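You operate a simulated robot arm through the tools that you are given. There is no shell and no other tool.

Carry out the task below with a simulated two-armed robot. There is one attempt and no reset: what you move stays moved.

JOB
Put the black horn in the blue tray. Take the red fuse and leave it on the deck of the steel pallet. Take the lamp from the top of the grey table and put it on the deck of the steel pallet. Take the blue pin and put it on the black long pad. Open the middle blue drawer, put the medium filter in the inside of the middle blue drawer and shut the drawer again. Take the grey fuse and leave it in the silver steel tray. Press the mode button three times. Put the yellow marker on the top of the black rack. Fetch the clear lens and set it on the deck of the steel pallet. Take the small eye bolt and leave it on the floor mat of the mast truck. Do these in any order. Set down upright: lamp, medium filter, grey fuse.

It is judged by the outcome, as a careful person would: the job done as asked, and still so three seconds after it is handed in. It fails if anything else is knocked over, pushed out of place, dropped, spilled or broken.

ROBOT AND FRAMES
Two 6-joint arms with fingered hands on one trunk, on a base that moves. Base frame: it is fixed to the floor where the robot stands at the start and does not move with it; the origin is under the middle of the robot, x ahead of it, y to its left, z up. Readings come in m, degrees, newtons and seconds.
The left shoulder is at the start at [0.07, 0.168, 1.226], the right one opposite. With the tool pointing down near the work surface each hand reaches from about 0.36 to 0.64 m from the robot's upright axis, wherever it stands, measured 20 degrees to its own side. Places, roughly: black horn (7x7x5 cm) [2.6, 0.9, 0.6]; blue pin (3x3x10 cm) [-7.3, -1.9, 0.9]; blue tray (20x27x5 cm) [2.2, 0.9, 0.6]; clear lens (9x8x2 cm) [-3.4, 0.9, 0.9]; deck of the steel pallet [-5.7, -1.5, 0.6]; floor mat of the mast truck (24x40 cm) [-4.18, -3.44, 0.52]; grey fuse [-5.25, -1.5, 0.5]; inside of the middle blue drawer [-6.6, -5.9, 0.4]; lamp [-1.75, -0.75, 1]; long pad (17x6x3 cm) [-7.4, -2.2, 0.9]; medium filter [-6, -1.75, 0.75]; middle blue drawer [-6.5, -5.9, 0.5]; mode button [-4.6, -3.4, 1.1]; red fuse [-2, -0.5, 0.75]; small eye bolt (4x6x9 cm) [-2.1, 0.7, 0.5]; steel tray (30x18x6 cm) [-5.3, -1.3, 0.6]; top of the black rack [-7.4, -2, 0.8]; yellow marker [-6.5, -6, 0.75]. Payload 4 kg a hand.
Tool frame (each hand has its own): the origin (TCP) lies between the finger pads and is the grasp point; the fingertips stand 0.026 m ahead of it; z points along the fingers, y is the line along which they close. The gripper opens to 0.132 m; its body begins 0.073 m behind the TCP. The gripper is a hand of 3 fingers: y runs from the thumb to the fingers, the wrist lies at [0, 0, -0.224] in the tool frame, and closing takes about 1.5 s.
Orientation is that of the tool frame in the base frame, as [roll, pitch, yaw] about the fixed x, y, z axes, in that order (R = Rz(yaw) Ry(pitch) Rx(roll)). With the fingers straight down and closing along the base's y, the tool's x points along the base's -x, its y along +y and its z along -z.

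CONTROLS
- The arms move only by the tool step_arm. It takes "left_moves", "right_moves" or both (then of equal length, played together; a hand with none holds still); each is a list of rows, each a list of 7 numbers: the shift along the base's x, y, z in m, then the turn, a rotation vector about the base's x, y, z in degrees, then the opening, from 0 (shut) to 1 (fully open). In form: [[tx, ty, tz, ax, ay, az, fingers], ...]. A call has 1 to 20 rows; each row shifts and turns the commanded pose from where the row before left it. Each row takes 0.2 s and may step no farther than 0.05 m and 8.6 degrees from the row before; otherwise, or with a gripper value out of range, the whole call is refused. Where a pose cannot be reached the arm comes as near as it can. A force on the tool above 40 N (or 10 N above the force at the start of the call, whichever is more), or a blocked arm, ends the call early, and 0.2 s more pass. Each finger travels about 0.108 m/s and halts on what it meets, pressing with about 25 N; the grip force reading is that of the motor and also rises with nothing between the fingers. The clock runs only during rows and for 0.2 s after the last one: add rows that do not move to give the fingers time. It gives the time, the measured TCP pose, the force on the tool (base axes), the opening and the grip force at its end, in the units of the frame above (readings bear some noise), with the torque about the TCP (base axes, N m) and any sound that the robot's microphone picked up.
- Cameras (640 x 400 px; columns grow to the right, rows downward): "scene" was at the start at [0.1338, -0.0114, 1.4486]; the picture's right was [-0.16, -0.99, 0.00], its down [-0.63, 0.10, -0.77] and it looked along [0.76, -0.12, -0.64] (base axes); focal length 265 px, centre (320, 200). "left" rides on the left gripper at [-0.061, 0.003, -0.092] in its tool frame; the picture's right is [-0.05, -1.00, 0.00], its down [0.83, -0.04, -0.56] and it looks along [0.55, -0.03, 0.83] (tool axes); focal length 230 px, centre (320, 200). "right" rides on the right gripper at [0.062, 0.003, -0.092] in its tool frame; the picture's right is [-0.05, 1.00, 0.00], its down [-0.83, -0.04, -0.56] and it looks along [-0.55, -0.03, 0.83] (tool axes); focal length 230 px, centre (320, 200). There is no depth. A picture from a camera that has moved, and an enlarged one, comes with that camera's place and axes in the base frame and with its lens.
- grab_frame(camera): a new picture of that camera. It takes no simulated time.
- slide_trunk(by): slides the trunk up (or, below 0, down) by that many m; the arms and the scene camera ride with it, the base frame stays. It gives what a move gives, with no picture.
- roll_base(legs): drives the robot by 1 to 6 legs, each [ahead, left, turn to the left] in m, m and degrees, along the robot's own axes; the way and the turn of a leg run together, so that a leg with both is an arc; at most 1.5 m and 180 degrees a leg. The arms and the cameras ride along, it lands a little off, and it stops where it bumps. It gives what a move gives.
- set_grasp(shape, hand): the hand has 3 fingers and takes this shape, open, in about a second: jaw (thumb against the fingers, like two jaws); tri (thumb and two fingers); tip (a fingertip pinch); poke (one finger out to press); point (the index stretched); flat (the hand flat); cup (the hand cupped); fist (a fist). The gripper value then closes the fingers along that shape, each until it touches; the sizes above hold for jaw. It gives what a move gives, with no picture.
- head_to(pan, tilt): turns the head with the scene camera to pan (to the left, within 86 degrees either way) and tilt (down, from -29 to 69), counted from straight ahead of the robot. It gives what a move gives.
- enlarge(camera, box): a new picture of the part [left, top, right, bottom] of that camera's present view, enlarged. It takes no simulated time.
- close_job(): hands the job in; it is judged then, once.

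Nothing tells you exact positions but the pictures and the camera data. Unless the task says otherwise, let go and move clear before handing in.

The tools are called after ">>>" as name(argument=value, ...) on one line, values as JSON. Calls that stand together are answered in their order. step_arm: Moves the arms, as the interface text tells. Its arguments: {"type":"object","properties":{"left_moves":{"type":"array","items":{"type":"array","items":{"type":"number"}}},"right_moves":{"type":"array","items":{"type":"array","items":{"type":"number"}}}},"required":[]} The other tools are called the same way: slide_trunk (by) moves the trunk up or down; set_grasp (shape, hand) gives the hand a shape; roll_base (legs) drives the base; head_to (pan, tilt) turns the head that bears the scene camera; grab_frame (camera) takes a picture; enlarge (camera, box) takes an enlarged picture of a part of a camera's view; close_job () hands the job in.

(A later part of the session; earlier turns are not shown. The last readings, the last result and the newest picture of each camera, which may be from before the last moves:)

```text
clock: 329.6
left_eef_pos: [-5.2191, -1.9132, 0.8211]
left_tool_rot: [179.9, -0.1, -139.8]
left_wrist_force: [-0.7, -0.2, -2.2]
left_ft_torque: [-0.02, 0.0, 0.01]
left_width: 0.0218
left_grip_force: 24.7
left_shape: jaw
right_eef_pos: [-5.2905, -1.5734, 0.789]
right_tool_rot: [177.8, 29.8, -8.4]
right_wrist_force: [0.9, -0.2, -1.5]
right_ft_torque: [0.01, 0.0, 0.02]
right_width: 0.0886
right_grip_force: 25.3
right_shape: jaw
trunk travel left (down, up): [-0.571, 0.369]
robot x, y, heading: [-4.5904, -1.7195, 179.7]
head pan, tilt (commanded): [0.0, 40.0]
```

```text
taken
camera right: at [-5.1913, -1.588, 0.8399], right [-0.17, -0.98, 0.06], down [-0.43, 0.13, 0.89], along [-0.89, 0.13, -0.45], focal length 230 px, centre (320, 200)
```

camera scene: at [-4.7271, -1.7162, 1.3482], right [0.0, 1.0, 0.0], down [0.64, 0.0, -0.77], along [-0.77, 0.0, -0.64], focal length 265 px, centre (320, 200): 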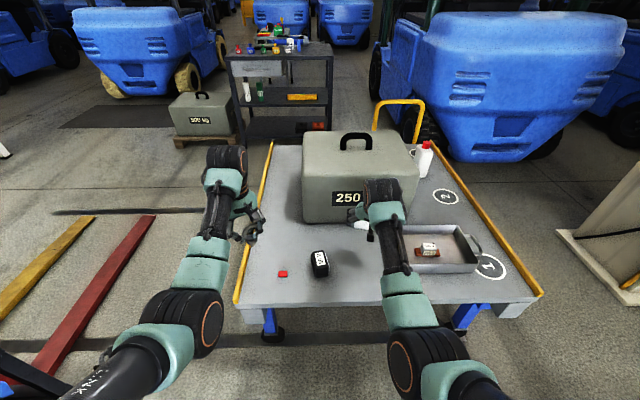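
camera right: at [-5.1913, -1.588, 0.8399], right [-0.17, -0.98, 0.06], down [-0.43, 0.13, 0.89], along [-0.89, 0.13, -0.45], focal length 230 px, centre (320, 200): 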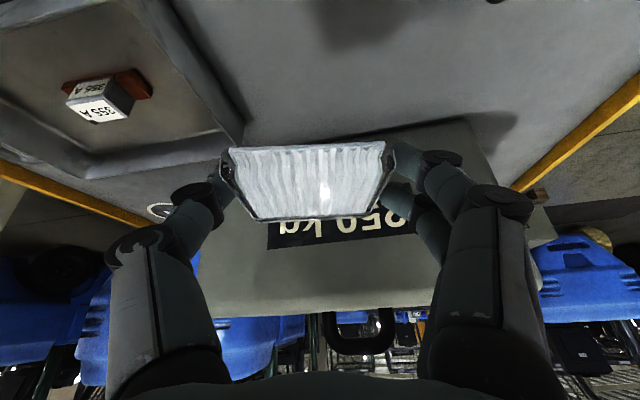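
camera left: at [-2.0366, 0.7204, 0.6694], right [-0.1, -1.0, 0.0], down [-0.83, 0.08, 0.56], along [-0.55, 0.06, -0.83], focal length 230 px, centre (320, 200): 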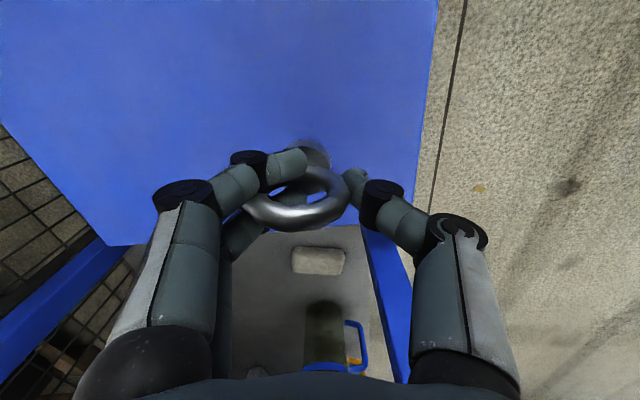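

The gap between lamp and tray is wide enough; lowering the lens there.

>>> slide_trunk(by=-0.06)

>>> step_arm(right_moves=[[0, 0, -0.02, 0, 0, 0, 0], [0, 0, -0.02, 0, 0, 0, 0], [0, 0, -0.02, 0, 0, 0, 0], [0, 0, -0.02, 0, 0, 0, 0], [0, 0, -0.015, 0, 0, 0, 0], [0, 0, 0, 0, 0, 0, 0]])

>>> grab_frame(camera="right")

>>> enlarge(camera="scene", box=[260, 180, 500, 330])

```text
clock: 330.6
left_eef_pos: [-5.2193, -1.9146, 0.7603]
left_tool_rot: [179.9, -0.1, -139.7]
left_wrist_force: [-0.7, 0.4, -1.2]
left_ft_torque: [-0.01, 0.01, -0.02]
left_width: 0.0214
left_grip_force: 24.8
left_shape: jaw
right_eef_pos: [-5.2907, -1.573, 0.7306]
right_tool_rot: [177.7, 29.8, -8.3]
right_wrist_force: [0.2, 0.3, -1.4]
right_ft_torque: [-0.03, 0.02, 0.03]
right_width: 0.0885
right_grip_force: 25.2
right_shape: jaw
trunk travel left (down, up): [-0.511, 0.429]
robot x, y, heading: [-4.5915, -1.7208, 179.7]
head pan, tilt (commanded): [0.0, 40.0]
```

```text
clock: 332.0
left_eef_pos: [-5.2195, -1.9151, 0.7598]
left_tool_rot: [180.0, -0.1, -139.7]
left_wrist_force: [0.0, -0.5, -1.5]
left_ft_torque: [0.03, -0.04, -0.01]
left_width: 0.0217
left_grip_force: 25.2
left_shape: jaw
right_eef_pos: [-5.2903, -1.5735, 0.6344]
right_tool_rot: [177.8, 29.7, -8.4]
right_wrist_force: [0.1, 0.8, 0.4]
right_ft_torque: [-0.03, 0.0, 0.0]
right_width: 0.0888
right_grip_force: 25.1
right_shape: jaw
trunk travel left (down, up): [-0.511, 0.429]
robot x, y, heading: [-4.5922, -1.7199, 179.5]
head pan, tilt (commanded): [0.0, 40.0]
```

```text
taken
camera right: at [-5.191, -1.5875, 0.6848], right [-0.17, -0.98, 0.06], down [-0.43, 0.13, 0.89], along [-0.89, 0.13, -0.45], focal length 230 px, centre (320, 200)
```

right: 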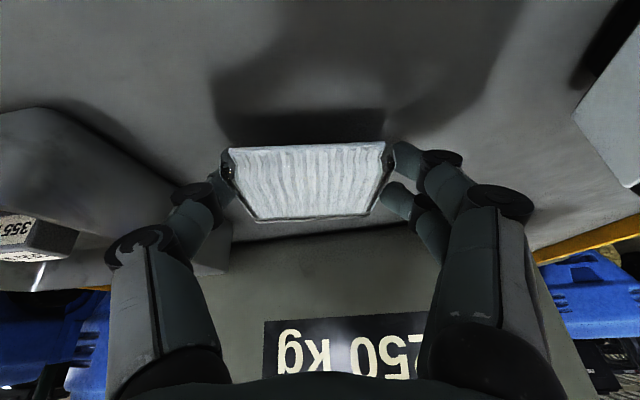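

```text
2.67 times, centred on (380, 255) of scene
camera zoom: at [-4.7272, -1.7162, 1.2881], right [0.0, 1.0, 0.0], down [0.64, 0.0, -0.77], along [-0.77, 0.0, -0.64], focal length 708 px, centre (160, 53)
```

zoom: 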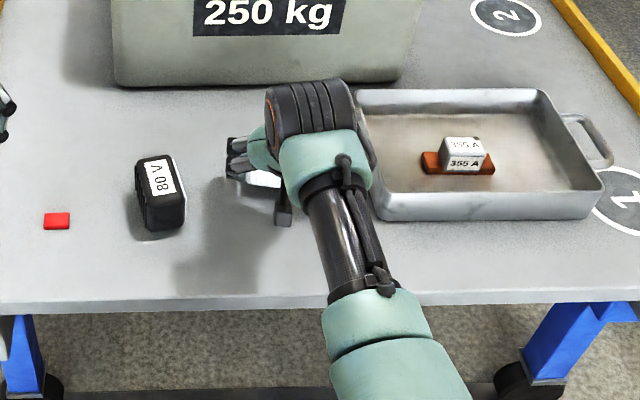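

>>> step_arm(right_moves=[[0, 0, -0.006, 0, 0, 0, 0], [0, 0, -0.005, 0, 0, 0, 0], [0, 0, 0, 0, 0, 0, 0]])

>>> step_arm(right_moves=[[0, 0, -0.005, 0, 0, 0, 0], [0, 0, -0.003, 0, 0, 0, 0], [0, 0, 0, 0, 0, 0, 0]])

```text
clock: 332.8
left_eef_pos: [-5.2193, -1.9142, 0.7605]
left_tool_rot: [179.9, -0.2, -139.6]
left_wrist_force: [-0.3, -0.4, -2.4]
left_ft_torque: [0.02, -0.03, -0.01]
left_width: 0.0217
left_grip_force: 25.2
left_shape: jaw
right_eef_pos: [-5.2916, -1.5726, 0.6241]
right_tool_rot: [177.8, 29.8, -8.4]
right_wrist_force: [-0.6, 0.2, -0.7]
right_ft_torque: [0.01, -0.02, -0.02]
right_width: 0.0886
right_grip_force: 25.4
right_shape: jaw
trunk travel left (down, up): [-0.511, 0.429]
robot x, y, heading: [-4.5972, -1.7156, 179.6]
head pan, tilt (commanded): [0.0, 40.0]
```

```text
clock: 333.6
left_eef_pos: [-5.2199, -1.9143, 0.7593]
left_tool_rot: [179.9, -0.1, -139.8]
left_wrist_force: [0.4, 0.4, -0.8]
left_ft_torque: [-0.04, 0.02, -0.01]
left_width: 0.0215
left_grip_force: 25.0
left_shape: jaw
right_eef_pos: [-5.29, -1.5716, 0.6162]
right_tool_rot: [177.9, 29.8, -8.4]
right_wrist_force: [0.5, -0.9, -0.8]
right_ft_torque: [-0.02, 0.0, -0.02]
right_width: 0.0886
right_grip_force: 25.0
right_shape: jaw
trunk travel left (down, up): [-0.511, 0.429]
robot x, y, heading: [-4.5928, -1.7216, 179.7]
head pan, tilt (commanded): [0.0, 40.0]
```

>>> step_arm(right_moves=[[0, 0, -0.004, 0, 0, 0, 0], [0, 0, 0, 0, 0, 0, 0]])

>>> step_arm(right_moves=[[0, 0, -0.003, 0, 0, 0, 0], [0, 0, 0, 0, 0, 0, 0]])

```text
clock: 334.2
left_eef_pos: [-5.2196, -1.9147, 0.7608]
left_tool_rot: [179.9, -0.1, -139.7]
left_wrist_force: [0.3, 0.2, -0.3]
left_ft_torque: [0.02, 0.0, 0.01]
left_width: 0.022
left_grip_force: 24.7
left_shape: jaw
right_eef_pos: [-5.2927, -1.5745, 0.6153]
right_tool_rot: [177.7, 30.1, -8.5]
right_wrist_force: [-0.7, 1.6, 9.7]
right_ft_torque: [-0.43, 0.04, -0.06]
right_width: 0.0876
right_grip_force: 25.1
right_shape: jaw
trunk travel left (down, up): [-0.511, 0.429]
robot x, y, heading: [-4.5914, -1.7147, 179.7]
head pan, tilt (commanded): [0.0, 40.0]
```

```text
clock: 334.8
left_eef_pos: [-5.2189, -1.914, 0.7628]
left_tool_rot: [179.9, -0.2, -139.6]
left_wrist_force: [0.0, -0.2, -1.7]
left_ft_torque: [-0.01, -0.01, -0.01]
left_width: 0.0218
left_grip_force: 25.6
left_shape: jaw
right_eef_pos: [-5.2915, -1.5743, 0.6158]
right_tool_rot: [177.6, 30.3, -8.4]
right_wrist_force: [-2.8, 2.4, 21.5]
right_ft_torque: [-0.9, 0.16, -0.14]
right_width: 0.0873
right_grip_force: 25.0
right_shape: jaw
trunk travel left (down, up): [-0.511, 0.429]
robot x, y, heading: [-4.591, -1.7195, 179.7]
head pan, tilt (commanded): [0.0, 40.0]
```

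Touching down. Easing up and opening to release the lens.

>>> step_arm(right_moves=[[0, 0, 0.003, 0, 0, 0, 0], [0, 0, 0.0, 0, 0, 0, 0.75], [0, 0, 0, 0, 0, 0, 0.85], [0, 0, 0.0, 0, 0, 0, 0.9], [0, 0, 0.01, 0, 0, 0, 0.9], [0, 0, 0.02, 0, 0, 0, 0.9], [0, 0, 0.03, 0, 0, 0, 0.9], [0, 0, 0.04, 0, 0, 0, 0.9], [0, 0, 0.04, 0, 0, 0, 0.9]])

>>> grab_frame(camera="right")

>>> enlarge(camera="scene", box=[220, 180, 500, 350])

```text
clock: 336.8
left_eef_pos: [-5.2191, -1.9145, 0.761]
left_tool_rot: [179.9, -0.1, -139.7]
left_wrist_force: [0.5, -0.3, -2.7]
left_ft_torque: [0.01, 0.01, -0.01]
left_width: 0.0216
left_grip_force: 25.6
left_shape: jaw
right_eef_pos: [-5.288, -1.5731, 0.7545]
right_tool_rot: [177.8, 29.7, -8.4]
right_wrist_force: [-0.1, -0.2, -0.2]
right_ft_torque: [0.0, 0.0, -0.01]
right_width: 0.1181
right_grip_force: 0.1
right_shape: jaw
trunk travel left (down, up): [-0.511, 0.429]
robot x, y, heading: [-4.5882, -1.7185, 179.9]
head pan, tilt (commanded): [0.0, 40.0]
```

```text
taken
camera right: at [-5.1903, -1.5876, 0.804], right [-0.17, -0.98, 0.06], down [-0.43, 0.13, 0.89], along [-0.88, 0.13, -0.45], focal length 230 px, centre (320, 200)
```

right: 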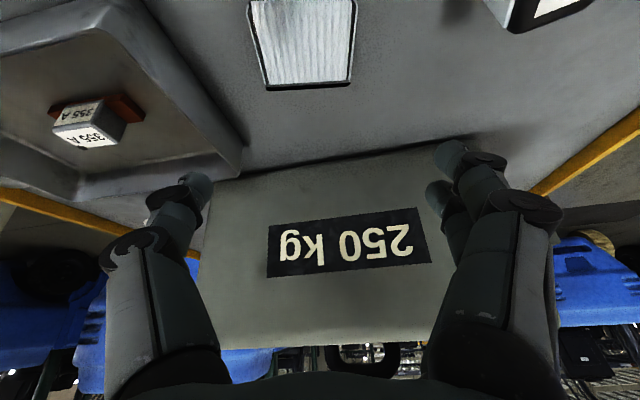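

```text
2.29 times, centred on (360, 265) of scene
camera zoom: at [-4.727, -1.7164, 1.2881], right [0.0, 1.0, 0.0], down [0.64, 0.0, -0.77], along [-0.77, 0.0, -0.64], focal length 606 px, centre (229, 51)
```

zoom: 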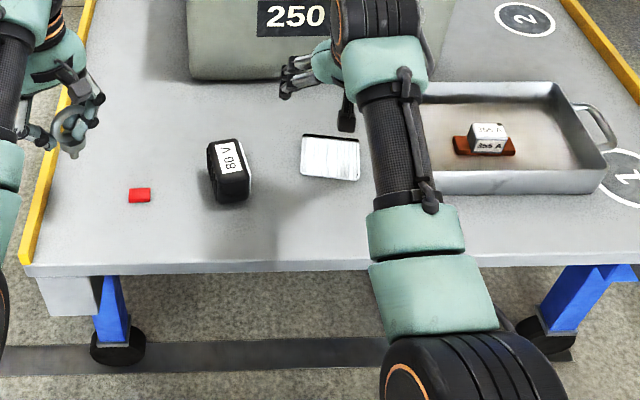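

The lens is safely on the deck. Now for the truck: I'll back off, raise the trunk and turn to look at its floor mat and mode button.

>>> roll_base(legs=[[-0.5, -0.4, 0.0]])

>>> slide_trunk(by=0.4)

>>> roll_base(legs=[[0.0, 0.0, 90.0]])

>>> head_to(pan=0, tilt=25)

>>> grab_frame(camera="scene")

```text
clock: 340.4
left_eef_pos: [-4.7181, -1.5242, 0.7604]
left_tool_rot: [179.8, -0.1, -140.3]
left_wrist_force: [0.5, -0.2, -1.3]
left_ft_torque: [-0.01, 0.0, -0.02]
left_width: 0.0215
left_grip_force: 24.6
left_shape: jaw
right_eef_pos: [-4.7847, -1.183, 0.7546]
right_tool_rot: [177.8, 29.7, -9.1]
right_wrist_force: [0.0, 0.0, -0.4]
right_ft_torque: [-0.01, -0.01, -0.02]
right_width: 0.1187
right_grip_force: 0.1
right_shape: jaw
trunk travel left (down, up): [-0.511, 0.429]
robot x, y, heading: [-4.0879, -1.3347, 179.3]
head pan, tilt (commanded): [0.0, 40.0]
```

```text
clock: 344.2
left_eef_pos: [-4.7178, -1.5237, 1.1593]
left_tool_rot: [179.8, -0.2, -140.2]
left_wrist_force: [-0.2, 0.9, -1.8]
left_ft_torque: [-0.01, 0.01, -0.01]
left_width: 0.0216
left_grip_force: 24.9
left_shape: jaw
right_eef_pos: [-4.7867, -1.1824, 1.1545]
right_tool_rot: [177.7, 29.7, -9.0]
right_wrist_force: [0.1, 0.4, 0.1]
right_ft_torque: [0.0, 0.01, 0.02]
right_width: 0.1183
right_grip_force: 0.1
right_shape: jaw
trunk travel left (down, up): [-0.911, 0.029]
robot x, y, heading: [-4.0912, -1.3346, 178.9]
head pan, tilt (commanded): [0.0, 40.0]
```

```text
clock: 348.4
left_eef_pos: [-3.897, -1.9658, 1.1609]
left_tool_rot: [-179.9, -0.1, -50.1]
left_wrist_force: [0.3, 0.5, -2.1]
left_ft_torque: [0.02, 0.01, -0.01]
left_width: 0.0203
left_grip_force: 25.6
left_shape: jaw
right_eef_pos: [-4.2372, -2.0338, 1.1543]
right_tool_rot: [177.8, 29.8, 81.2]
right_wrist_force: [0.2, -0.1, 0.0]
right_ft_torque: [-0.01, -0.01, -0.02]
right_width: 0.1185
right_grip_force: 0.1
right_shape: jaw
trunk travel left (down, up): [-0.911, 0.029]
robot x, y, heading: [-4.0864, -1.3383, -90.9]
head pan, tilt (commanded): [0.0, 40.0]
```

```text
clock: 349.2
left_eef_pos: [-3.8964, -1.9661, 1.1591]
left_tool_rot: [179.9, 0.1, -50.1]
left_wrist_force: [0.0, -0.7, -1.4]
left_ft_torque: [0.01, -0.01, 0.0]
left_width: 0.0206
left_grip_force: 25.2
left_shape: jaw
right_eef_pos: [-4.2384, -2.034, 1.1542]
right_tool_rot: [177.8, 29.7, 81.1]
right_wrist_force: [0.3, 0.7, 0.3]
right_ft_torque: [0.0, 0.02, 0.0]
right_width: 0.1186
right_grip_force: 0.0
right_shape: jaw
trunk travel left (down, up): [-0.911, 0.029]
robot x, y, heading: [-4.0893, -1.3336, -90.5]
head pan, tilt (commanded): [0.0, 25.0]
```

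```text
taken
camera scene: at [-4.0899, -1.4766, 1.7114], right [-1.0, 0.01, 0.0], down [0.0, 0.42, -0.91], along [-0.01, -0.91, -0.42], focal length 265 px, centre (320, 200)
```

scene: 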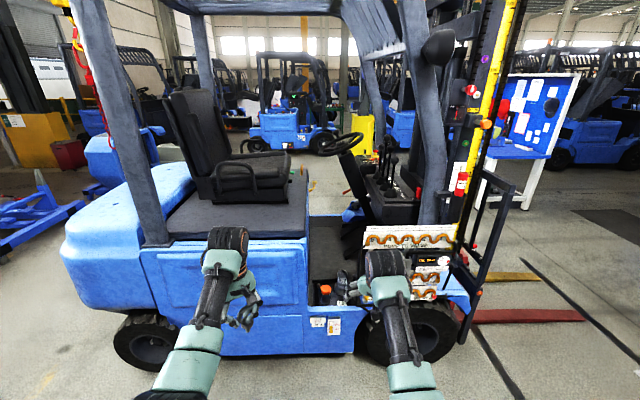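

The mat is in the truck's foot well toward its far (south) side, so I need to go around. Looking both ways for a route.

>>> head_to(pan=55, tilt=20)

>>> grab_frame(camera="scene")

>>> head_to(pan=-55, tilt=20)

>>> grab_frame(camera="scene")

```text
clock: 350.4
left_eef_pos: [-3.8965, -1.9671, 1.1596]
left_tool_rot: [179.9, -0.1, -50.1]
left_wrist_force: [0.2, -0.9, -2.1]
left_ft_torque: [0.0, -0.03, -0.01]
left_width: 0.0202
left_grip_force: 24.9
left_shape: jaw
right_eef_pos: [-4.2377, -2.0331, 1.1547]
right_tool_rot: [177.9, 29.7, 81.2]
right_wrist_force: [-0.2, -1.3, 0.2]
right_ft_torque: [0.01, -0.03, -0.02]
right_width: 0.1186
right_grip_force: 0.1
right_shape: jaw
trunk travel left (down, up): [-0.911, 0.029]
robot x, y, heading: [-4.0901, -1.3307, -90.5]
head pan, tilt (commanded): [55.0, 20.0]
```

```text
taken
camera scene: at [-4.0134, -1.4389, 1.7195], right [-0.58, -0.81, 0.0], down [-0.28, 0.2, -0.94], along [0.76, -0.55, -0.34], focal length 265 px, centre (320, 200)
```

scene: 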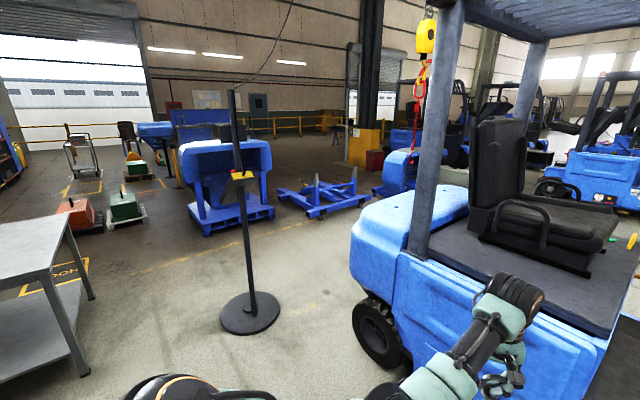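

```text
clock: 352.3
left_eef_pos: [-3.8969, -1.9666, 1.1613]
left_tool_rot: [180.0, 0.0, -50.0]
left_wrist_force: [0.3, -0.4, -3.3]
left_ft_torque: [0.03, -0.03, 0.02]
left_width: 0.0202
left_grip_force: 24.9
left_shape: jaw
right_eef_pos: [-4.2379, -2.0333, 1.1545]
right_tool_rot: [177.8, 29.7, 81.2]
right_wrist_force: [0.5, -0.8, -1.6]
right_ft_torque: [-0.02, -0.02, -0.02]
right_width: 0.1185
right_grip_force: 0.0
right_shape: jaw
trunk travel left (down, up): [-0.911, 0.029]
robot x, y, heading: [-4.0877, -1.3336, -90.8]
head pan, tilt (commanded): [-55.0, 20.0]
```

```text
taken
camera scene: at [-4.1659, -1.4372, 1.7196], right [-0.57, 0.82, 0.0], down [0.28, 0.19, -0.94], along [-0.78, -0.53, -0.34], focal length 265 px, centre (320, 200)
```

scene: 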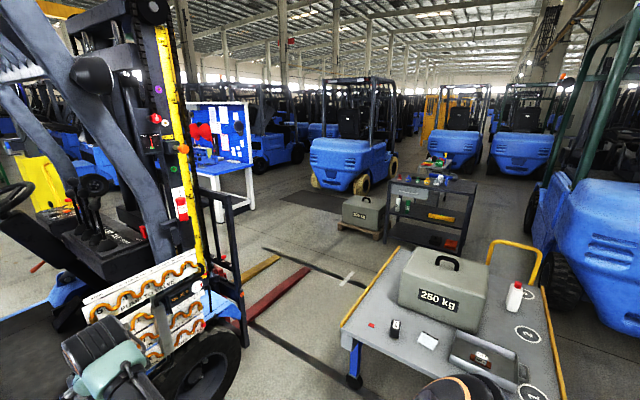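

East of the truck's rear there is a clear way past the pendant stand. I'll face east and drive around the rear of the truck.

>>> roll_base(legs=[[0.0, 0.0, 90.8], [1.3, -0.1, 0.0], [1.3, -0.05, 0.0]])

>>> head_to(pan=-50, tilt=25)

>>> grab_frame(camera="scene")

```text
clock: 368.9
left_eef_pos: [-0.8374, -1.3306, 1.1606]
left_tool_rot: [180.0, 0.0, 40.1]
left_wrist_force: [0.3, 0.5, -1.4]
left_ft_torque: [-0.03, 0.01, 0.01]
left_width: 0.0182
left_grip_force: 25.4
left_shape: jaw
right_eef_pos: [-0.7673, -1.6696, 1.153]
right_tool_rot: [177.9, 29.7, 171.5]
right_wrist_force: [0.3, 0.6, 0.2]
right_ft_torque: [0.02, 0.05, 0.02]
right_width: 0.1187
right_grip_force: 0.0
right_shape: jaw
trunk travel left (down, up): [-0.911, 0.029]
robot x, y, heading: [-1.4655, -1.5226, -0.1]
head pan, tilt (commanded): [-55.0, 20.0]
```

```text
clock: 369.6
left_eef_pos: [-0.8359, -1.3284, 1.1602]
left_tool_rot: [-179.9, 0.0, 40.2]
left_wrist_force: [-0.3, -0.8, -2.1]
left_ft_torque: [0.04, -0.03, -0.03]
left_width: 0.0181
left_grip_force: 25.0
left_shape: jaw
right_eef_pos: [-0.7669, -1.6709, 1.1562]
right_tool_rot: [177.9, 29.7, 171.6]
right_wrist_force: [-0.4, -0.4, 0.0]
right_ft_torque: [0.0, -0.02, 0.0]
right_width: 0.1188
right_grip_force: 0.1
right_shape: jaw
trunk travel left (down, up): [-0.911, 0.029]
robot x, y, heading: [-1.4609, -1.5243, -0.5]
head pan, tilt (commanded): [-50.0, 25.0]
```

```text
taken
camera scene: at [-1.3562, -1.5926, 1.7115], right [-0.77, -0.64, 0.0], down [-0.27, 0.33, -0.91], along [0.58, -0.7, -0.42], focal length 265 px, centre (320, 200)
```

scene: 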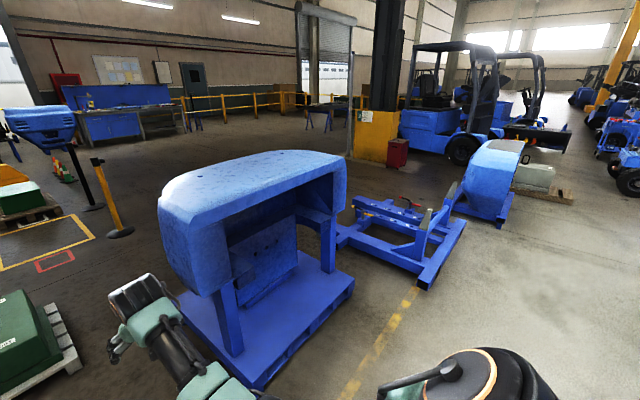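

>>> roll_base(legs=[[0.0, 0.0, -89.5], [1.3, -0.1, 0.0], [1.3, -0.4, 0.0]])

>>> head_to(pan=-60, tilt=25)

>>> grab_frame(camera="scene")

>>> head_to(pan=0, tilt=25)

>>> grab_frame(camera="scene")

```text
clock: 386.4
left_eef_pos: [-1.6697, -4.7929, 1.1608]
left_tool_rot: [179.9, -0.1, -48.1]
left_wrist_force: [0.5, 0.5, -2.7]
left_ft_torque: [-0.01, -0.02, -0.01]
left_width: 0.0167
left_grip_force: 24.7
left_shape: jaw
right_eef_pos: [-2.0067, -4.8734, 1.1545]
right_tool_rot: [177.8, 29.8, 83.3]
right_wrist_force: [0.1, 0.2, 0.4]
right_ft_torque: [-0.01, -0.02, -0.01]
right_width: 0.1187
right_grip_force: 0.0
right_shape: jaw
trunk travel left (down, up): [-0.911, 0.029]
robot x, y, heading: [-1.8838, -4.174, -88.7]
head pan, tilt (commanded): [-50.0, 25.0]
```

```text
clock: 387.1
left_eef_pos: [-1.6696, -4.7928, 1.1605]
left_tool_rot: [-180.0, -0.1, -48.1]
left_wrist_force: [-0.7, -0.1, -1.8]
left_ft_torque: [0.02, 0.0, -0.01]
left_width: 0.0167
left_grip_force: 25.3
left_shape: jaw
right_eef_pos: [-2.0088, -4.874, 1.1542]
right_tool_rot: [177.8, 29.6, 83.3]
right_wrist_force: [0.0, 0.4, -0.7]
right_ft_torque: [-0.04, 0.0, -0.01]
right_width: 0.1185
right_grip_force: 0.0
right_shape: jaw
trunk travel left (down, up): [-0.911, 0.029]
robot x, y, heading: [-1.8839, -4.1734, -88.6]
head pan, tilt (commanded): [-60.0, 25.0]
```

```text
taken
camera scene: at [-1.9621, -4.268, 1.7115], right [-0.52, 0.85, 0.0], down [0.36, 0.22, -0.91], along [-0.77, -0.47, -0.42], focal length 265 px, centre (320, 200)
```

scene: 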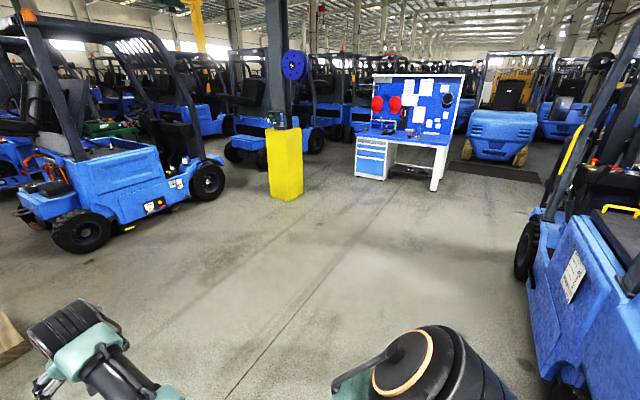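

```text
clock: 388.4
left_eef_pos: [-1.6701, -4.795, 1.1606]
left_tool_rot: [180.0, 0.0, -47.9]
left_wrist_force: [-0.1, -0.2, -2.0]
left_ft_torque: [0.05, -0.05, 0.0]
left_width: 0.0167
left_grip_force: 24.9
left_shape: jaw
right_eef_pos: [-2.0078, -4.8746, 1.1541]
right_tool_rot: [177.8, 29.7, 83.3]
right_wrist_force: [0.1, 0.0, 0.2]
right_ft_torque: [0.01, 0.03, -0.01]
right_width: 0.1185
right_grip_force: 0.1
right_shape: jaw
trunk travel left (down, up): [-0.911, 0.029]
robot x, y, heading: [-1.885, -4.1713, -88.5]
head pan, tilt (commanded): [0.0, 25.0]
```

```text
taken
camera scene: at [-1.8812, -4.312, 1.7115], right [-1.0, -0.03, 0.0], down [-0.01, 0.42, -0.91], along [0.02, -0.91, -0.42], focal length 265 px, centre (320, 200)
```

scene: 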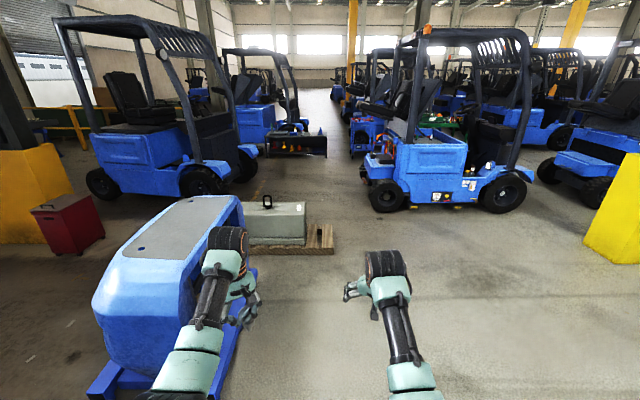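

The left grip width has been shrinking; checking that the bolt isn't slipping.

>>> grab_frame(camera="left")

```text
taken
camera left: at [-1.7156, -4.7501, 1.2523], right [0.71, 0.71, 0.0], down [0.59, -0.59, 0.56], along [0.39, -0.39, -0.83], focal length 230 px, centre (320, 200)
```

left: 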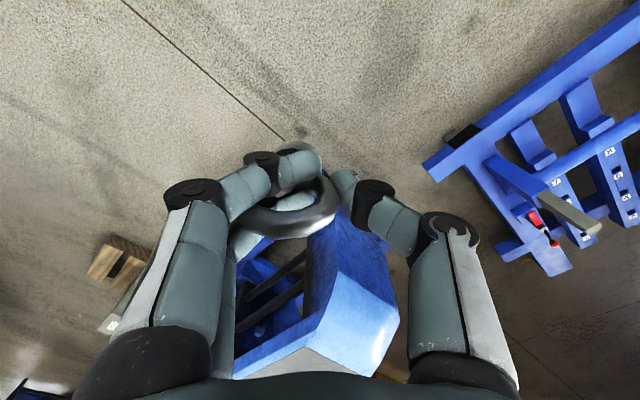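

The bolt is hooked securely by its ring. Turning west and driving along the truck's south side, then facing north toward the foot well.

>>> roll_base(legs=[[0.0, 0.0, -91.5], [1.1, 0.25, 0.0], [1.1, 0.3, 0.0], [0.0, 0.0, -90.0]])

>>> head_to(pan=0, tilt=35)

>>> grab_frame(camera="scene")

>>> grab_frame(camera="left")

```text
clock: 407.2
left_eef_pos: [-4.2797, -4.1843, 1.16]
left_tool_rot: [-180.0, 0.0, 132.3]
left_wrist_force: [-0.2, -0.3, -2.1]
left_ft_torque: [0.0, -0.01, 0.03]
left_width: 0.0145
left_grip_force: 25.0
left_shape: jaw
right_eef_pos: [-3.9411, -4.1031, 1.1545]
right_tool_rot: [177.8, 29.8, -96.4]
right_wrist_force: [1.1, 0.7, -0.2]
right_ft_torque: [-0.01, -0.03, -0.02]
right_width: 0.1185
right_grip_force: 0.1
right_shape: jaw
trunk travel left (down, up): [-0.911, 0.029]
robot x, y, heading: [-4.0621, -4.8066, 91.7]
head pan, tilt (commanded): [0.0, 25.0]
```

```text
clock: 408.0
left_eef_pos: [-4.2796, -4.1859, 1.1599]
left_tool_rot: [-180.0, 0.0, 132.3]
left_wrist_force: [0.1, -1.2, -2.0]
left_ft_torque: [-0.05, 0.03, -0.01]
left_width: 0.0144
left_grip_force: 25.0
left_shape: jaw
right_eef_pos: [-3.9404, -4.1032, 1.1538]
right_tool_rot: [177.9, 29.7, -96.5]
right_wrist_force: [-0.1, -0.9, 0.3]
right_ft_torque: [-0.01, 0.01, 0.0]
right_width: 0.1189
right_grip_force: 0.0
right_shape: jaw
trunk travel left (down, up): [-0.911, 0.029]
robot x, y, heading: [-4.063, -4.8044, 91.8]
head pan, tilt (commanded): [0.0, 35.0]
```

```text
taken
camera scene: at [-4.0666, -4.6655, 1.6957], right [1.0, 0.03, 0.0], down [0.02, -0.57, -0.82], along [-0.02, 0.82, -0.57], focal length 265 px, centre (320, 200)
```

scene: 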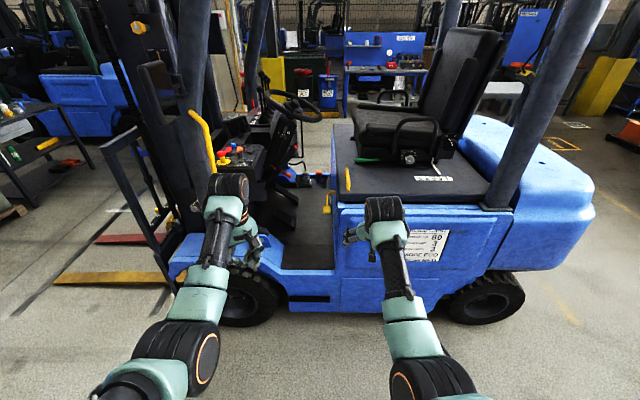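

```text
taken
camera left: at [-4.2367, -4.2285, 1.2522], right [-0.7, -0.71, 0.0], down [-0.59, 0.59, 0.56], along [-0.39, 0.39, -0.83], focal length 230 px, centre (320, 200)
```

left: 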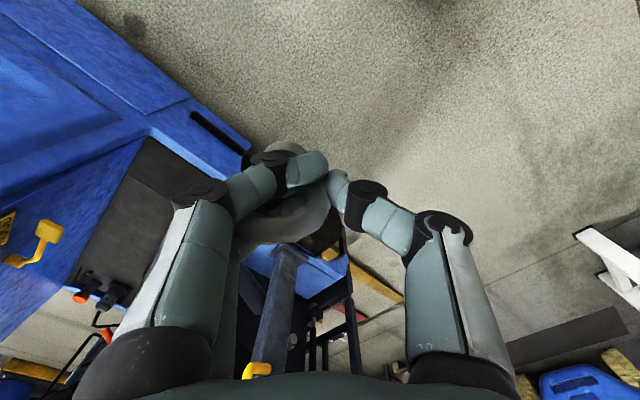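

>>> enlarge(camera="scene", box=[170, 110, 370, 290])

>>> enlarge(camera="scene", box=[190, 100, 310, 200])

```text
2.22 times, centred on (270, 200) of scene
camera zoom: at [-4.0666, -4.6655, 1.6957], right [1.0, 0.03, 0.0], down [0.02, -0.57, -0.82], along [-0.02, 0.82, -0.57], focal length 590 px, centre (431, 200)
```

zoom: 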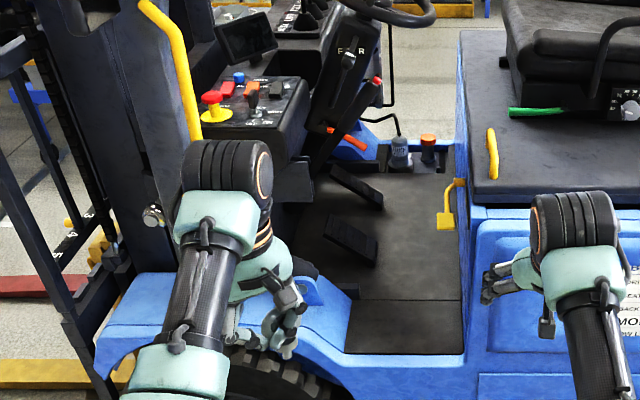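

```text
4.00 times, centred on (250, 150) of scene
camera zoom: at [-4.0666, -4.6655, 1.6957], right [1.0, 0.03, 0.0], down [0.02, -0.57, -0.82], along [-0.02, 0.82, -0.57], focal length 1061 px, centre (600, 400)
```

zoom: 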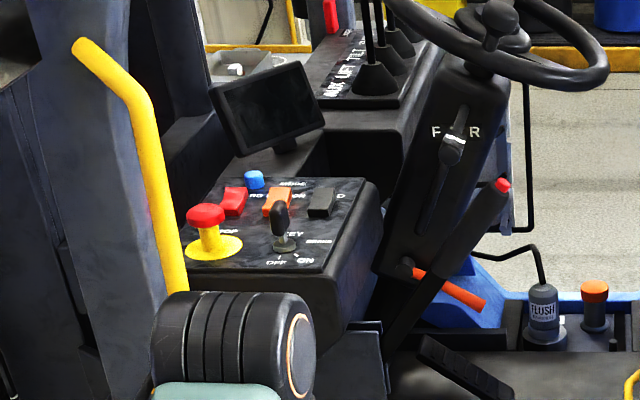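

I see the foot well mat (dark floor between the dash and seat) and the dash panel with a blue "MODE" button. To place the bolt with the left hand I must keep the right hand out of the seat area, so I'll swing the right arm out to the side first.

>>> step_arm(right_moves=[[0.01, -0.03, -0.02, -7.4, 0, 0, 1], [0.01, -0.03, -0.02, -7.4, 0, 0, 1], [0.01, -0.03, -0.02, -7.4, 0, 0, 1], [0.01, -0.03, -0.02, -7.4, 0, 0, 1], [0.03, -0.027, -0.022, 0, 0, 0, 1], [0.03, -0.027, -0.022, 0, 0, 0, 1], [0.03, -0.027, -0.022, 0, 0, 0, 1], [0.03, -0.027, -0.022, 0, 0, 0, 1], [0.03, -0.027, -0.022, 0, 0, 0, 1]])

```text
clock: 410.0
left_eef_pos: [-4.2772, -4.1864, 1.161]
left_tool_rot: [-180.0, 0.0, 132.3]
left_wrist_force: [0.3, 0.3, -1.4]
left_ft_torque: [-0.03, 0.03, 0.0]
left_width: 0.0139
left_grip_force: 24.9
left_shape: jaw
right_eef_pos: [-3.7488, -4.3565, 0.9647]
right_tool_rot: [-179.2, 0.4, -95.6]
right_wrist_force: [0.8, -0.1, -0.1]
right_ft_torque: [-0.01, 0.04, 0.01]
right_width: 0.1319
right_grip_force: 0.1
right_shape: jaw
trunk travel left (down, up): [-0.911, 0.029]
robot x, y, heading: [-4.0601, -4.8034, 91.7]
head pan, tilt (commanded): [0.0, 35.0]
```

Working. Continuing to swing the right hand outward and back.

>>> step_arm(right_moves=[[0.035, -0.025, -0.02, 0, 0, 0, 1], [0.035, -0.025, -0.02, 0, 0, 0, 1], [0.035, -0.025, -0.02, 0, 0, 0, 1], [0.035, -0.025, -0.02, 0, 0, 0, 1], [0.03, -0.03, -0.02, 0, 0, 0, 1], [0.02, -0.03, -0.02, 0, 0, 0, 1]])

>>> grab_frame(camera="left")

```text
clock: 411.4
left_eef_pos: [-4.2784, -4.1856, 1.1601]
left_tool_rot: [180.0, 0.0, 132.3]
left_wrist_force: [0.6, -0.9, -1.2]
left_ft_torque: [0.0, 0.02, 0.03]
left_width: 0.014
left_grip_force: 24.9
left_shape: jaw
right_eef_pos: [-3.5622, -4.5198, 0.8367]
right_tool_rot: [-179.0, 0.4, -95.6]
right_wrist_force: [0.3, 0.0, 0.1]
right_ft_torque: [0.0, -0.02, 0.02]
right_width: 0.1317
right_grip_force: 0.0
right_shape: jaw
trunk travel left (down, up): [-0.911, 0.029]
robot x, y, heading: [-4.0666, -4.8057, 91.5]
head pan, tilt (commanded): [0.0, 35.0]
```

```text
taken
camera left: at [-4.2363, -4.2292, 1.2528], right [-0.7, -0.71, 0.0], down [-0.59, 0.58, 0.56], along [-0.39, 0.39, -0.83], focal length 230 px, centre (320, 200)
```

left: 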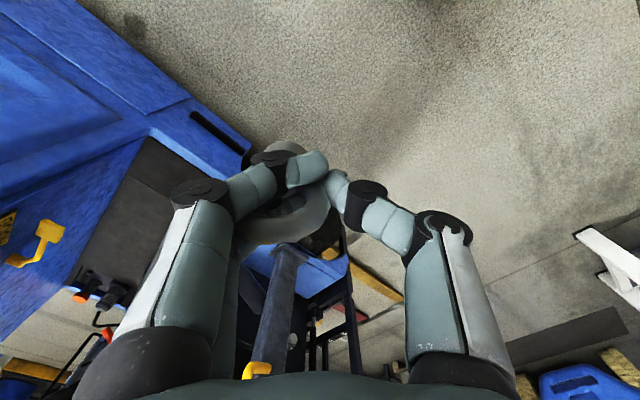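

Right arm is clear of the truck. Lowering partway and driving in so the left hand enters the foot well.

>>> slide_trunk(by=-0.24)

>>> step_arm(left_moves=[[0, 0, -0.03, 0, 0, 0, 0], [0, 0, -0.03, 0, 0, 0, 0], [0, 0, -0.03, 0, 0, 0, 0]])

>>> roll_base(legs=[[0.4, -0.08, -1.5]])

>>> grab_frame(camera="scene")

>>> grab_frame(camera="left")

```text
clock: 413.9
left_eef_pos: [-4.2789, -4.1852, 0.9199]
left_tool_rot: [-180.0, -0.1, 132.5]
left_wrist_force: [0.0, -0.8, -0.8]
left_ft_torque: [-0.01, 0.01, 0.02]
left_width: 0.014
left_grip_force: 25.1
left_shape: jaw
right_eef_pos: [-3.5637, -4.519, 0.5984]
right_tool_rot: [-179.0, 0.4, -95.7]
right_wrist_force: [-0.2, -0.8, 0.1]
right_ft_torque: [0.02, 0.0, -0.04]
right_width: 0.1319
right_grip_force: 0.1
right_shape: jaw
trunk travel left (down, up): [-0.671, 0.269]
robot x, y, heading: [-4.0595, -4.807, 91.7]
head pan, tilt (commanded): [0.0, 35.0]
```

```text
clock: 414.7
left_eef_pos: [-4.2808, -4.1851, 0.8294]
left_tool_rot: [180.0, 0.0, 132.3]
left_wrist_force: [0.5, -0.1, -2.1]
left_ft_torque: [-0.04, 0.03, -0.03]
left_width: 0.014
left_grip_force: 25.2
left_shape: jaw
right_eef_pos: [-3.5634, -4.5211, 0.5984]
right_tool_rot: [-179.0, 0.3, -95.6]
right_wrist_force: [0.3, 0.3, -1.1]
right_ft_torque: [0.02, -0.04, 0.04]
right_width: 0.1317
right_grip_force: 0.1
right_shape: jaw
trunk travel left (down, up): [-0.671, 0.269]
robot x, y, heading: [-4.0614, -4.8069, 91.7]
head pan, tilt (commanded): [0.0, 35.0]
```

```text
clock: 417.2
left_eef_pos: [-4.1904, -3.778, 0.8302]
left_tool_rot: [180.0, 0.0, 130.9]
left_wrist_force: [-0.1, -0.4, -2.3]
left_ft_torque: [-0.03, 0.02, 0.01]
left_width: 0.0137
left_grip_force: 24.9
left_shape: jaw
right_eef_pos: [-3.4803, -4.1304, 0.5995]
right_tool_rot: [-179.1, 0.3, -97.0]
right_wrist_force: [0.3, -0.3, 0.1]
right_ft_torque: [0.01, -0.02, -0.03]
right_width: 0.1317
right_grip_force: 0.0
right_shape: jaw
trunk travel left (down, up): [-0.671, 0.269]
robot x, y, heading: [-3.9879, -4.4062, 90.2]
head pan, tilt (commanded): [0.0, 35.0]
```

```text
taken
camera scene: at [-3.9879, -4.264, 1.4557], right [1.0, 0.01, 0.0], down [0.0, -0.57, -0.82], along [0.0, 0.82, -0.57], focal length 265 px, centre (320, 200)
```

scene: 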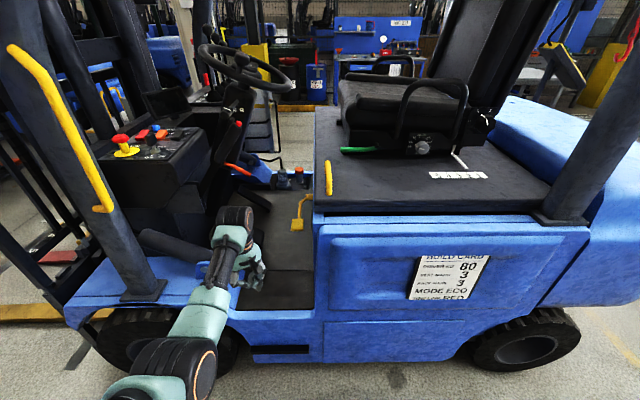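

```text
taken
camera left: at [-4.1496, -3.8227, 0.9221], right [-0.72, -0.69, 0.0], down [-0.58, 0.6, 0.56], along [-0.38, 0.4, -0.83], focal length 230 px, centre (320, 200)
```

left: 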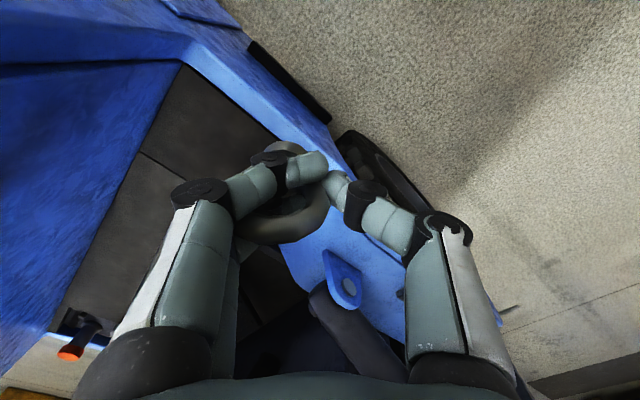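

The foot well is free between x −4.31 and −4.0. Driving the hand in over the mat.

>>> roll_base(legs=[[0.38, -0.02, 0.0]])

>>> grab_frame(camera="scene")

>>> grab_frame(camera="left")

```text
clock: 419.6
left_eef_pos: [-4.163, -3.3933, 0.8295]
left_tool_rot: [-179.9, 0.0, 130.2]
left_wrist_force: [0.6, 0.4, -1.8]
left_ft_torque: [-0.03, 0.03, 0.0]
left_width: 0.0142
left_grip_force: 25.3
left_shape: jaw
right_eef_pos: [-3.4582, -3.7552, 0.5977]
right_tool_rot: [-178.9, 0.3, -97.7]
right_wrist_force: [0.1, -0.4, -0.7]
right_ft_torque: [-0.01, 0.01, -0.01]
right_width: 0.1321
right_grip_force: 0.1
right_shape: jaw
trunk travel left (down, up): [-0.671, 0.269]
robot x, y, heading: [-3.9664, -4.022, 89.4]
head pan, tilt (commanded): [0.0, 35.0]
```

```text
taken
camera scene: at [-3.9664, -3.8817, 1.4557], right [1.0, -0.01, 0.0], down [0.0, -0.57, -0.82], along [0.01, 0.82, -0.57], focal length 265 px, centre (320, 200)
```

scene: 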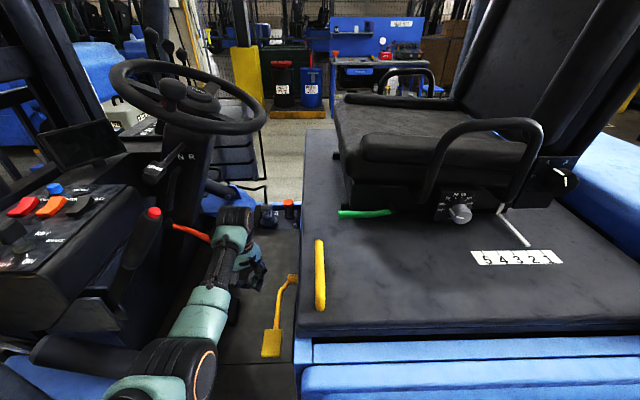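

```text
taken
camera left: at [-4.1229, -3.4387, 0.9221], right [-0.73, -0.68, 0.0], down [-0.57, 0.61, 0.56], along [-0.38, 0.41, -0.83], focal length 230 px, centre (320, 200)
```

left: 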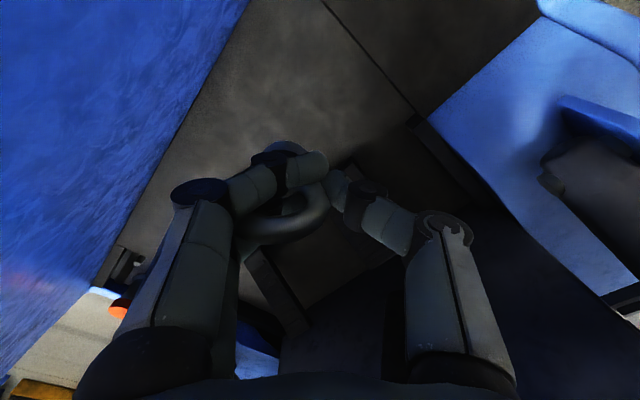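

>>> slide_trunk(by=-0.15)

>>> grab_frame(camera="left")

>>> grab_frame(camera="scene")

```text
clock: 421.4
left_eef_pos: [-4.1626, -3.3937, 0.6795]
left_tool_rot: [180.0, 0.0, 130.2]
left_wrist_force: [-0.2, -0.2, -1.1]
left_ft_torque: [0.0, 0.03, -0.03]
left_width: 0.014
left_grip_force: 25.5
left_shape: jaw
right_eef_pos: [-3.459, -3.7532, 0.4473]
right_tool_rot: [-179.0, 0.3, -97.7]
right_wrist_force: [-0.2, 0.6, -0.2]
right_ft_torque: [-0.01, 0.0, -0.01]
right_width: 0.1316
right_grip_force: 0.0
right_shape: jaw
trunk travel left (down, up): [-0.521, 0.419]
robot x, y, heading: [-3.9681, -4.0242, 89.8]
head pan, tilt (commanded): [0.0, 35.0]
```

```text
taken
camera left: at [-4.1229, -3.4388, 0.7722], right [-0.73, -0.68, 0.0], down [-0.57, 0.61, 0.56], along [-0.38, 0.41, -0.83], focal length 230 px, centre (320, 200)
```

left: 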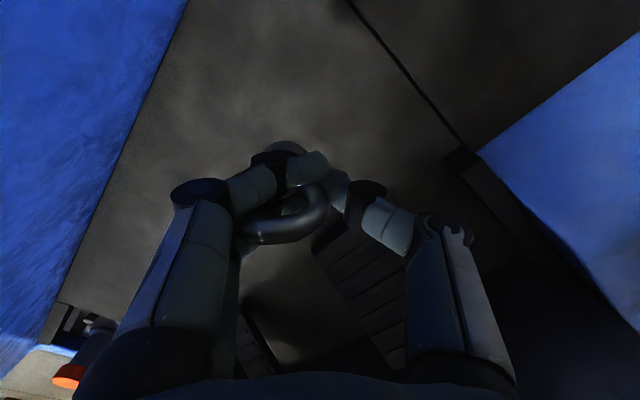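

```text
taken
camera scene: at [-3.9664, -3.8819, 1.3058], right [1.0, -0.01, 0.0], down [0.0, -0.57, -0.82], along [0.01, 0.82, -0.57], focal length 265 px, centre (320, 200)
```

scene: 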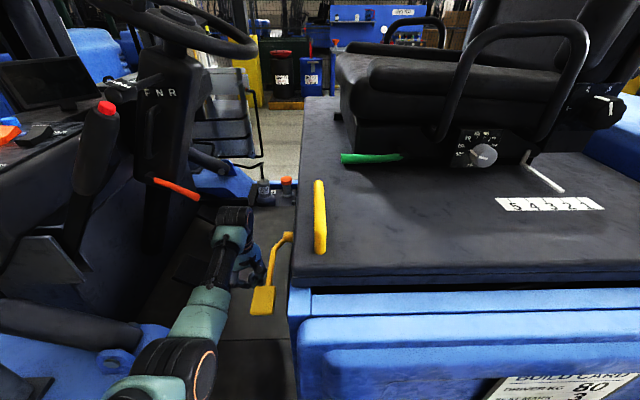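

>>> step_arm(left_moves=[[0, 0, -0.02, 0, 0, 0, 0], [0, 0, -0.02, 0, 0, 0, 0], [0, 0, -0.015, 0, 0, 0, 0], [0, 0, 0, 0, 0, 0, 0]])

>>> grab_frame(camera="left")

```text
clock: 422.4
left_eef_pos: [-4.1648, -3.3941, 0.6245]
left_tool_rot: [-179.9, -0.1, 130.1]
left_wrist_force: [-0.2, 1.0, -0.5]
left_ft_torque: [-0.04, 0.02, 0.01]
left_width: 0.0141
left_grip_force: 25.1
left_shape: jaw
right_eef_pos: [-3.4583, -3.7545, 0.4475]
right_tool_rot: [-179.0, 0.2, -97.6]
right_wrist_force: [0.9, -0.2, -0.1]
right_ft_torque: [0.01, 0.01, 0.0]
right_width: 0.1319
right_grip_force: 0.1
right_shape: jaw
trunk travel left (down, up): [-0.521, 0.419]
robot x, y, heading: [-3.9668, -4.0247, 89.7]
head pan, tilt (commanded): [0.0, 35.0]
```

```text
taken
camera left: at [-4.1241, -3.4389, 0.7162], right [-0.73, -0.68, 0.0], down [-0.57, 0.61, 0.56], along [-0.38, 0.41, -0.83], focal length 230 px, centre (320, 200)
```

left: 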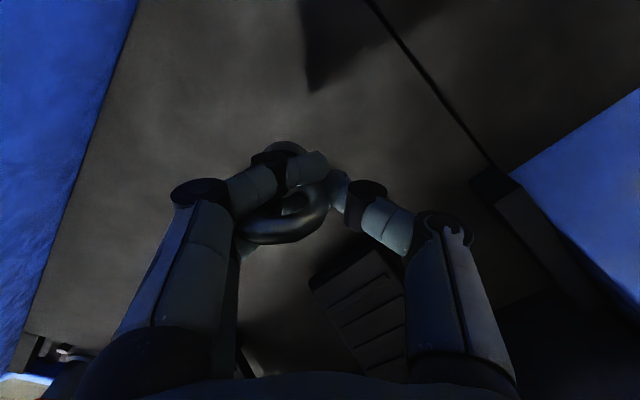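

>>> step_arm(left_moves=[[0, 0, -0.008, 0, 0, 0, 0], [0, 0, -0.008, 0, 0, 0, 0], [0, 0, 0, 0, 0, 0, 0]])

>>> step_arm(left_moves=[[0, 0, -0.006, 0, 0, 0, 0], [0, 0, -0.006, 0, 0, 0, 0], [0, 0, 0, 0, 0, 0, 0]])

>>> step_arm(left_moves=[[0, 0, -0.006, 0, 0, 0, 0], [0, 0, 0, 0, 0, 0, 0]])

```text
clock: 423.2
left_eef_pos: [-4.1635, -3.3938, 0.6085]
left_tool_rot: [-180.0, -0.1, 130.2]
left_wrist_force: [-1.2, 0.1, -1.7]
left_ft_torque: [-0.01, 0.04, 0.02]
left_width: 0.0142
left_grip_force: 25.1
left_shape: jaw
right_eef_pos: [-3.4582, -3.7531, 0.4474]
right_tool_rot: [-178.9, 0.4, -97.8]
right_wrist_force: [0.0, 0.4, 0.3]
right_ft_torque: [0.01, -0.01, 0.03]
right_width: 0.1318
right_grip_force: 0.1
right_shape: jaw
trunk travel left (down, up): [-0.521, 0.419]
robot x, y, heading: [-3.9641, -4.0191, 89.6]
head pan, tilt (commanded): [0.0, 35.0]
```

```text
clock: 424.0
left_eef_pos: [-4.163, -3.3939, 0.5963]
left_tool_rot: [180.0, 0.0, 130.2]
left_wrist_force: [0.1, 0.9, -1.4]
left_ft_torque: [0.0, 0.03, 0.0]
left_width: 0.0138
left_grip_force: 25.0
left_shape: jaw
right_eef_pos: [-3.4588, -3.7542, 0.4475]
right_tool_rot: [-179.0, 0.3, -97.7]
right_wrist_force: [0.4, -1.1, 0.6]
right_ft_torque: [0.03, 0.0, -0.02]
right_width: 0.132
right_grip_force: 0.0
right_shape: jaw
trunk travel left (down, up): [-0.521, 0.419]
robot x, y, heading: [-3.9678, -4.0219, 89.6]
head pan, tilt (commanded): [0.0, 35.0]
```

```text
clock: 424.6
left_eef_pos: [-4.1645, -3.3948, 0.5914]
left_tool_rot: [180.0, 0.0, 130.2]
left_wrist_force: [0.0, -1.2, -1.5]
left_ft_torque: [-0.05, -0.02, 0.0]
left_width: 0.0139
left_grip_force: 25.1
left_shape: jaw
right_eef_pos: [-3.4574, -3.7536, 0.4482]
right_tool_rot: [-179.0, 0.3, -97.7]
right_wrist_force: [-0.5, -0.3, -0.9]
right_ft_torque: [0.01, 0.0, -0.01]
right_width: 0.1321
right_grip_force: 0.1
right_shape: jaw
trunk travel left (down, up): [-0.521, 0.419]
robot x, y, heading: [-3.9676, -4.0225, 89.5]
head pan, tilt (commanded): [0.0, 35.0]
```

>>> step_arm(left_moves=[[0, 0, -0.005, 0, 0, 0, 0], [0, 0, 0, 0, 0, 0, 0]])

>>> step_arm(left_moves=[[0, 0, -0.005, 0, 0, 0, 0], [0, 0, 0, 0, 0, 0, 0]])

>>> step_arm(left_moves=[[0, 0, -0.005, 0, 0, 0, 0], [0, 0, 0, 0, 0, 0, 0]])

>>> grab_frame(camera="left")

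```text
clock: 425.2
left_eef_pos: [-4.1639, -3.3933, 0.5867]
left_tool_rot: [-179.9, 0.0, 130.2]
left_wrist_force: [0.2, -1.5, -2.1]
left_ft_torque: [-0.02, 0.05, 0.0]
left_width: 0.0141
left_grip_force: 24.8
left_shape: jaw
right_eef_pos: [-3.4571, -3.7533, 0.4481]
right_tool_rot: [-179.1, 0.3, -97.6]
right_wrist_force: [0.8, 0.8, 0.2]
right_ft_torque: [-0.04, -0.03, 0.02]
right_width: 0.1317
right_grip_force: 0.0
right_shape: jaw
trunk travel left (down, up): [-0.521, 0.419]
robot x, y, heading: [-3.9657, -4.0203, 89.7]
head pan, tilt (commanded): [0.0, 35.0]
```

```text
clock: 425.8
left_eef_pos: [-4.1633, -3.3932, 0.581]
left_tool_rot: [179.9, -0.1, 130.1]
left_wrist_force: [0.4, 0.1, -1.7]
left_ft_torque: [0.0, 0.02, 0.0]
left_width: 0.0137
left_grip_force: 24.6
left_shape: jaw
right_eef_pos: [-3.458, -3.7538, 0.4478]
right_tool_rot: [-179.1, 0.3, -97.6]
right_wrist_force: [-0.4, 0.0, -0.8]
right_ft_torque: [-0.01, 0.01, -0.02]
right_width: 0.1319
right_grip_force: 0.1
right_shape: jaw
trunk travel left (down, up): [-0.521, 0.419]
robot x, y, heading: [-3.9629, -4.0233, 89.9]
head pan, tilt (commanded): [0.0, 35.0]
```

```text
clock: 426.4
left_eef_pos: [-4.1635, -3.394, 0.5772]
left_tool_rot: [179.9, -0.1, 130.1]
left_wrist_force: [-0.2, 0.2, 1.1]
left_ft_torque: [0.03, -0.04, 0.01]
left_width: 0.0141
left_grip_force: 25.2
left_shape: jaw
right_eef_pos: [-3.4582, -3.7534, 0.4479]
right_tool_rot: [-178.9, 0.3, -97.6]
right_wrist_force: [-0.1, 0.5, -0.6]
right_ft_torque: [-0.01, 0.01, 0.0]
right_width: 0.1319
right_grip_force: 0.0
right_shape: jaw
trunk travel left (down, up): [-0.521, 0.419]
robot x, y, heading: [-3.9662, -4.0217, 89.4]
head pan, tilt (commanded): [0.0, 35.0]
```

```text
taken
camera left: at [-4.1226, -3.439, 0.6688], right [-0.73, -0.68, 0.0], down [-0.57, 0.61, 0.56], along [-0.38, 0.41, -0.83], focal length 230 px, centre (320, 200)
```

left: 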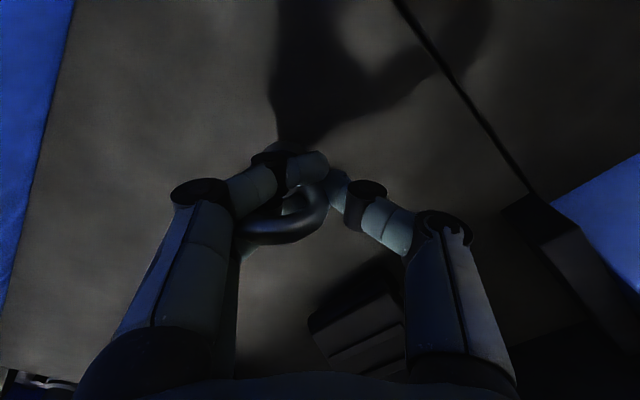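

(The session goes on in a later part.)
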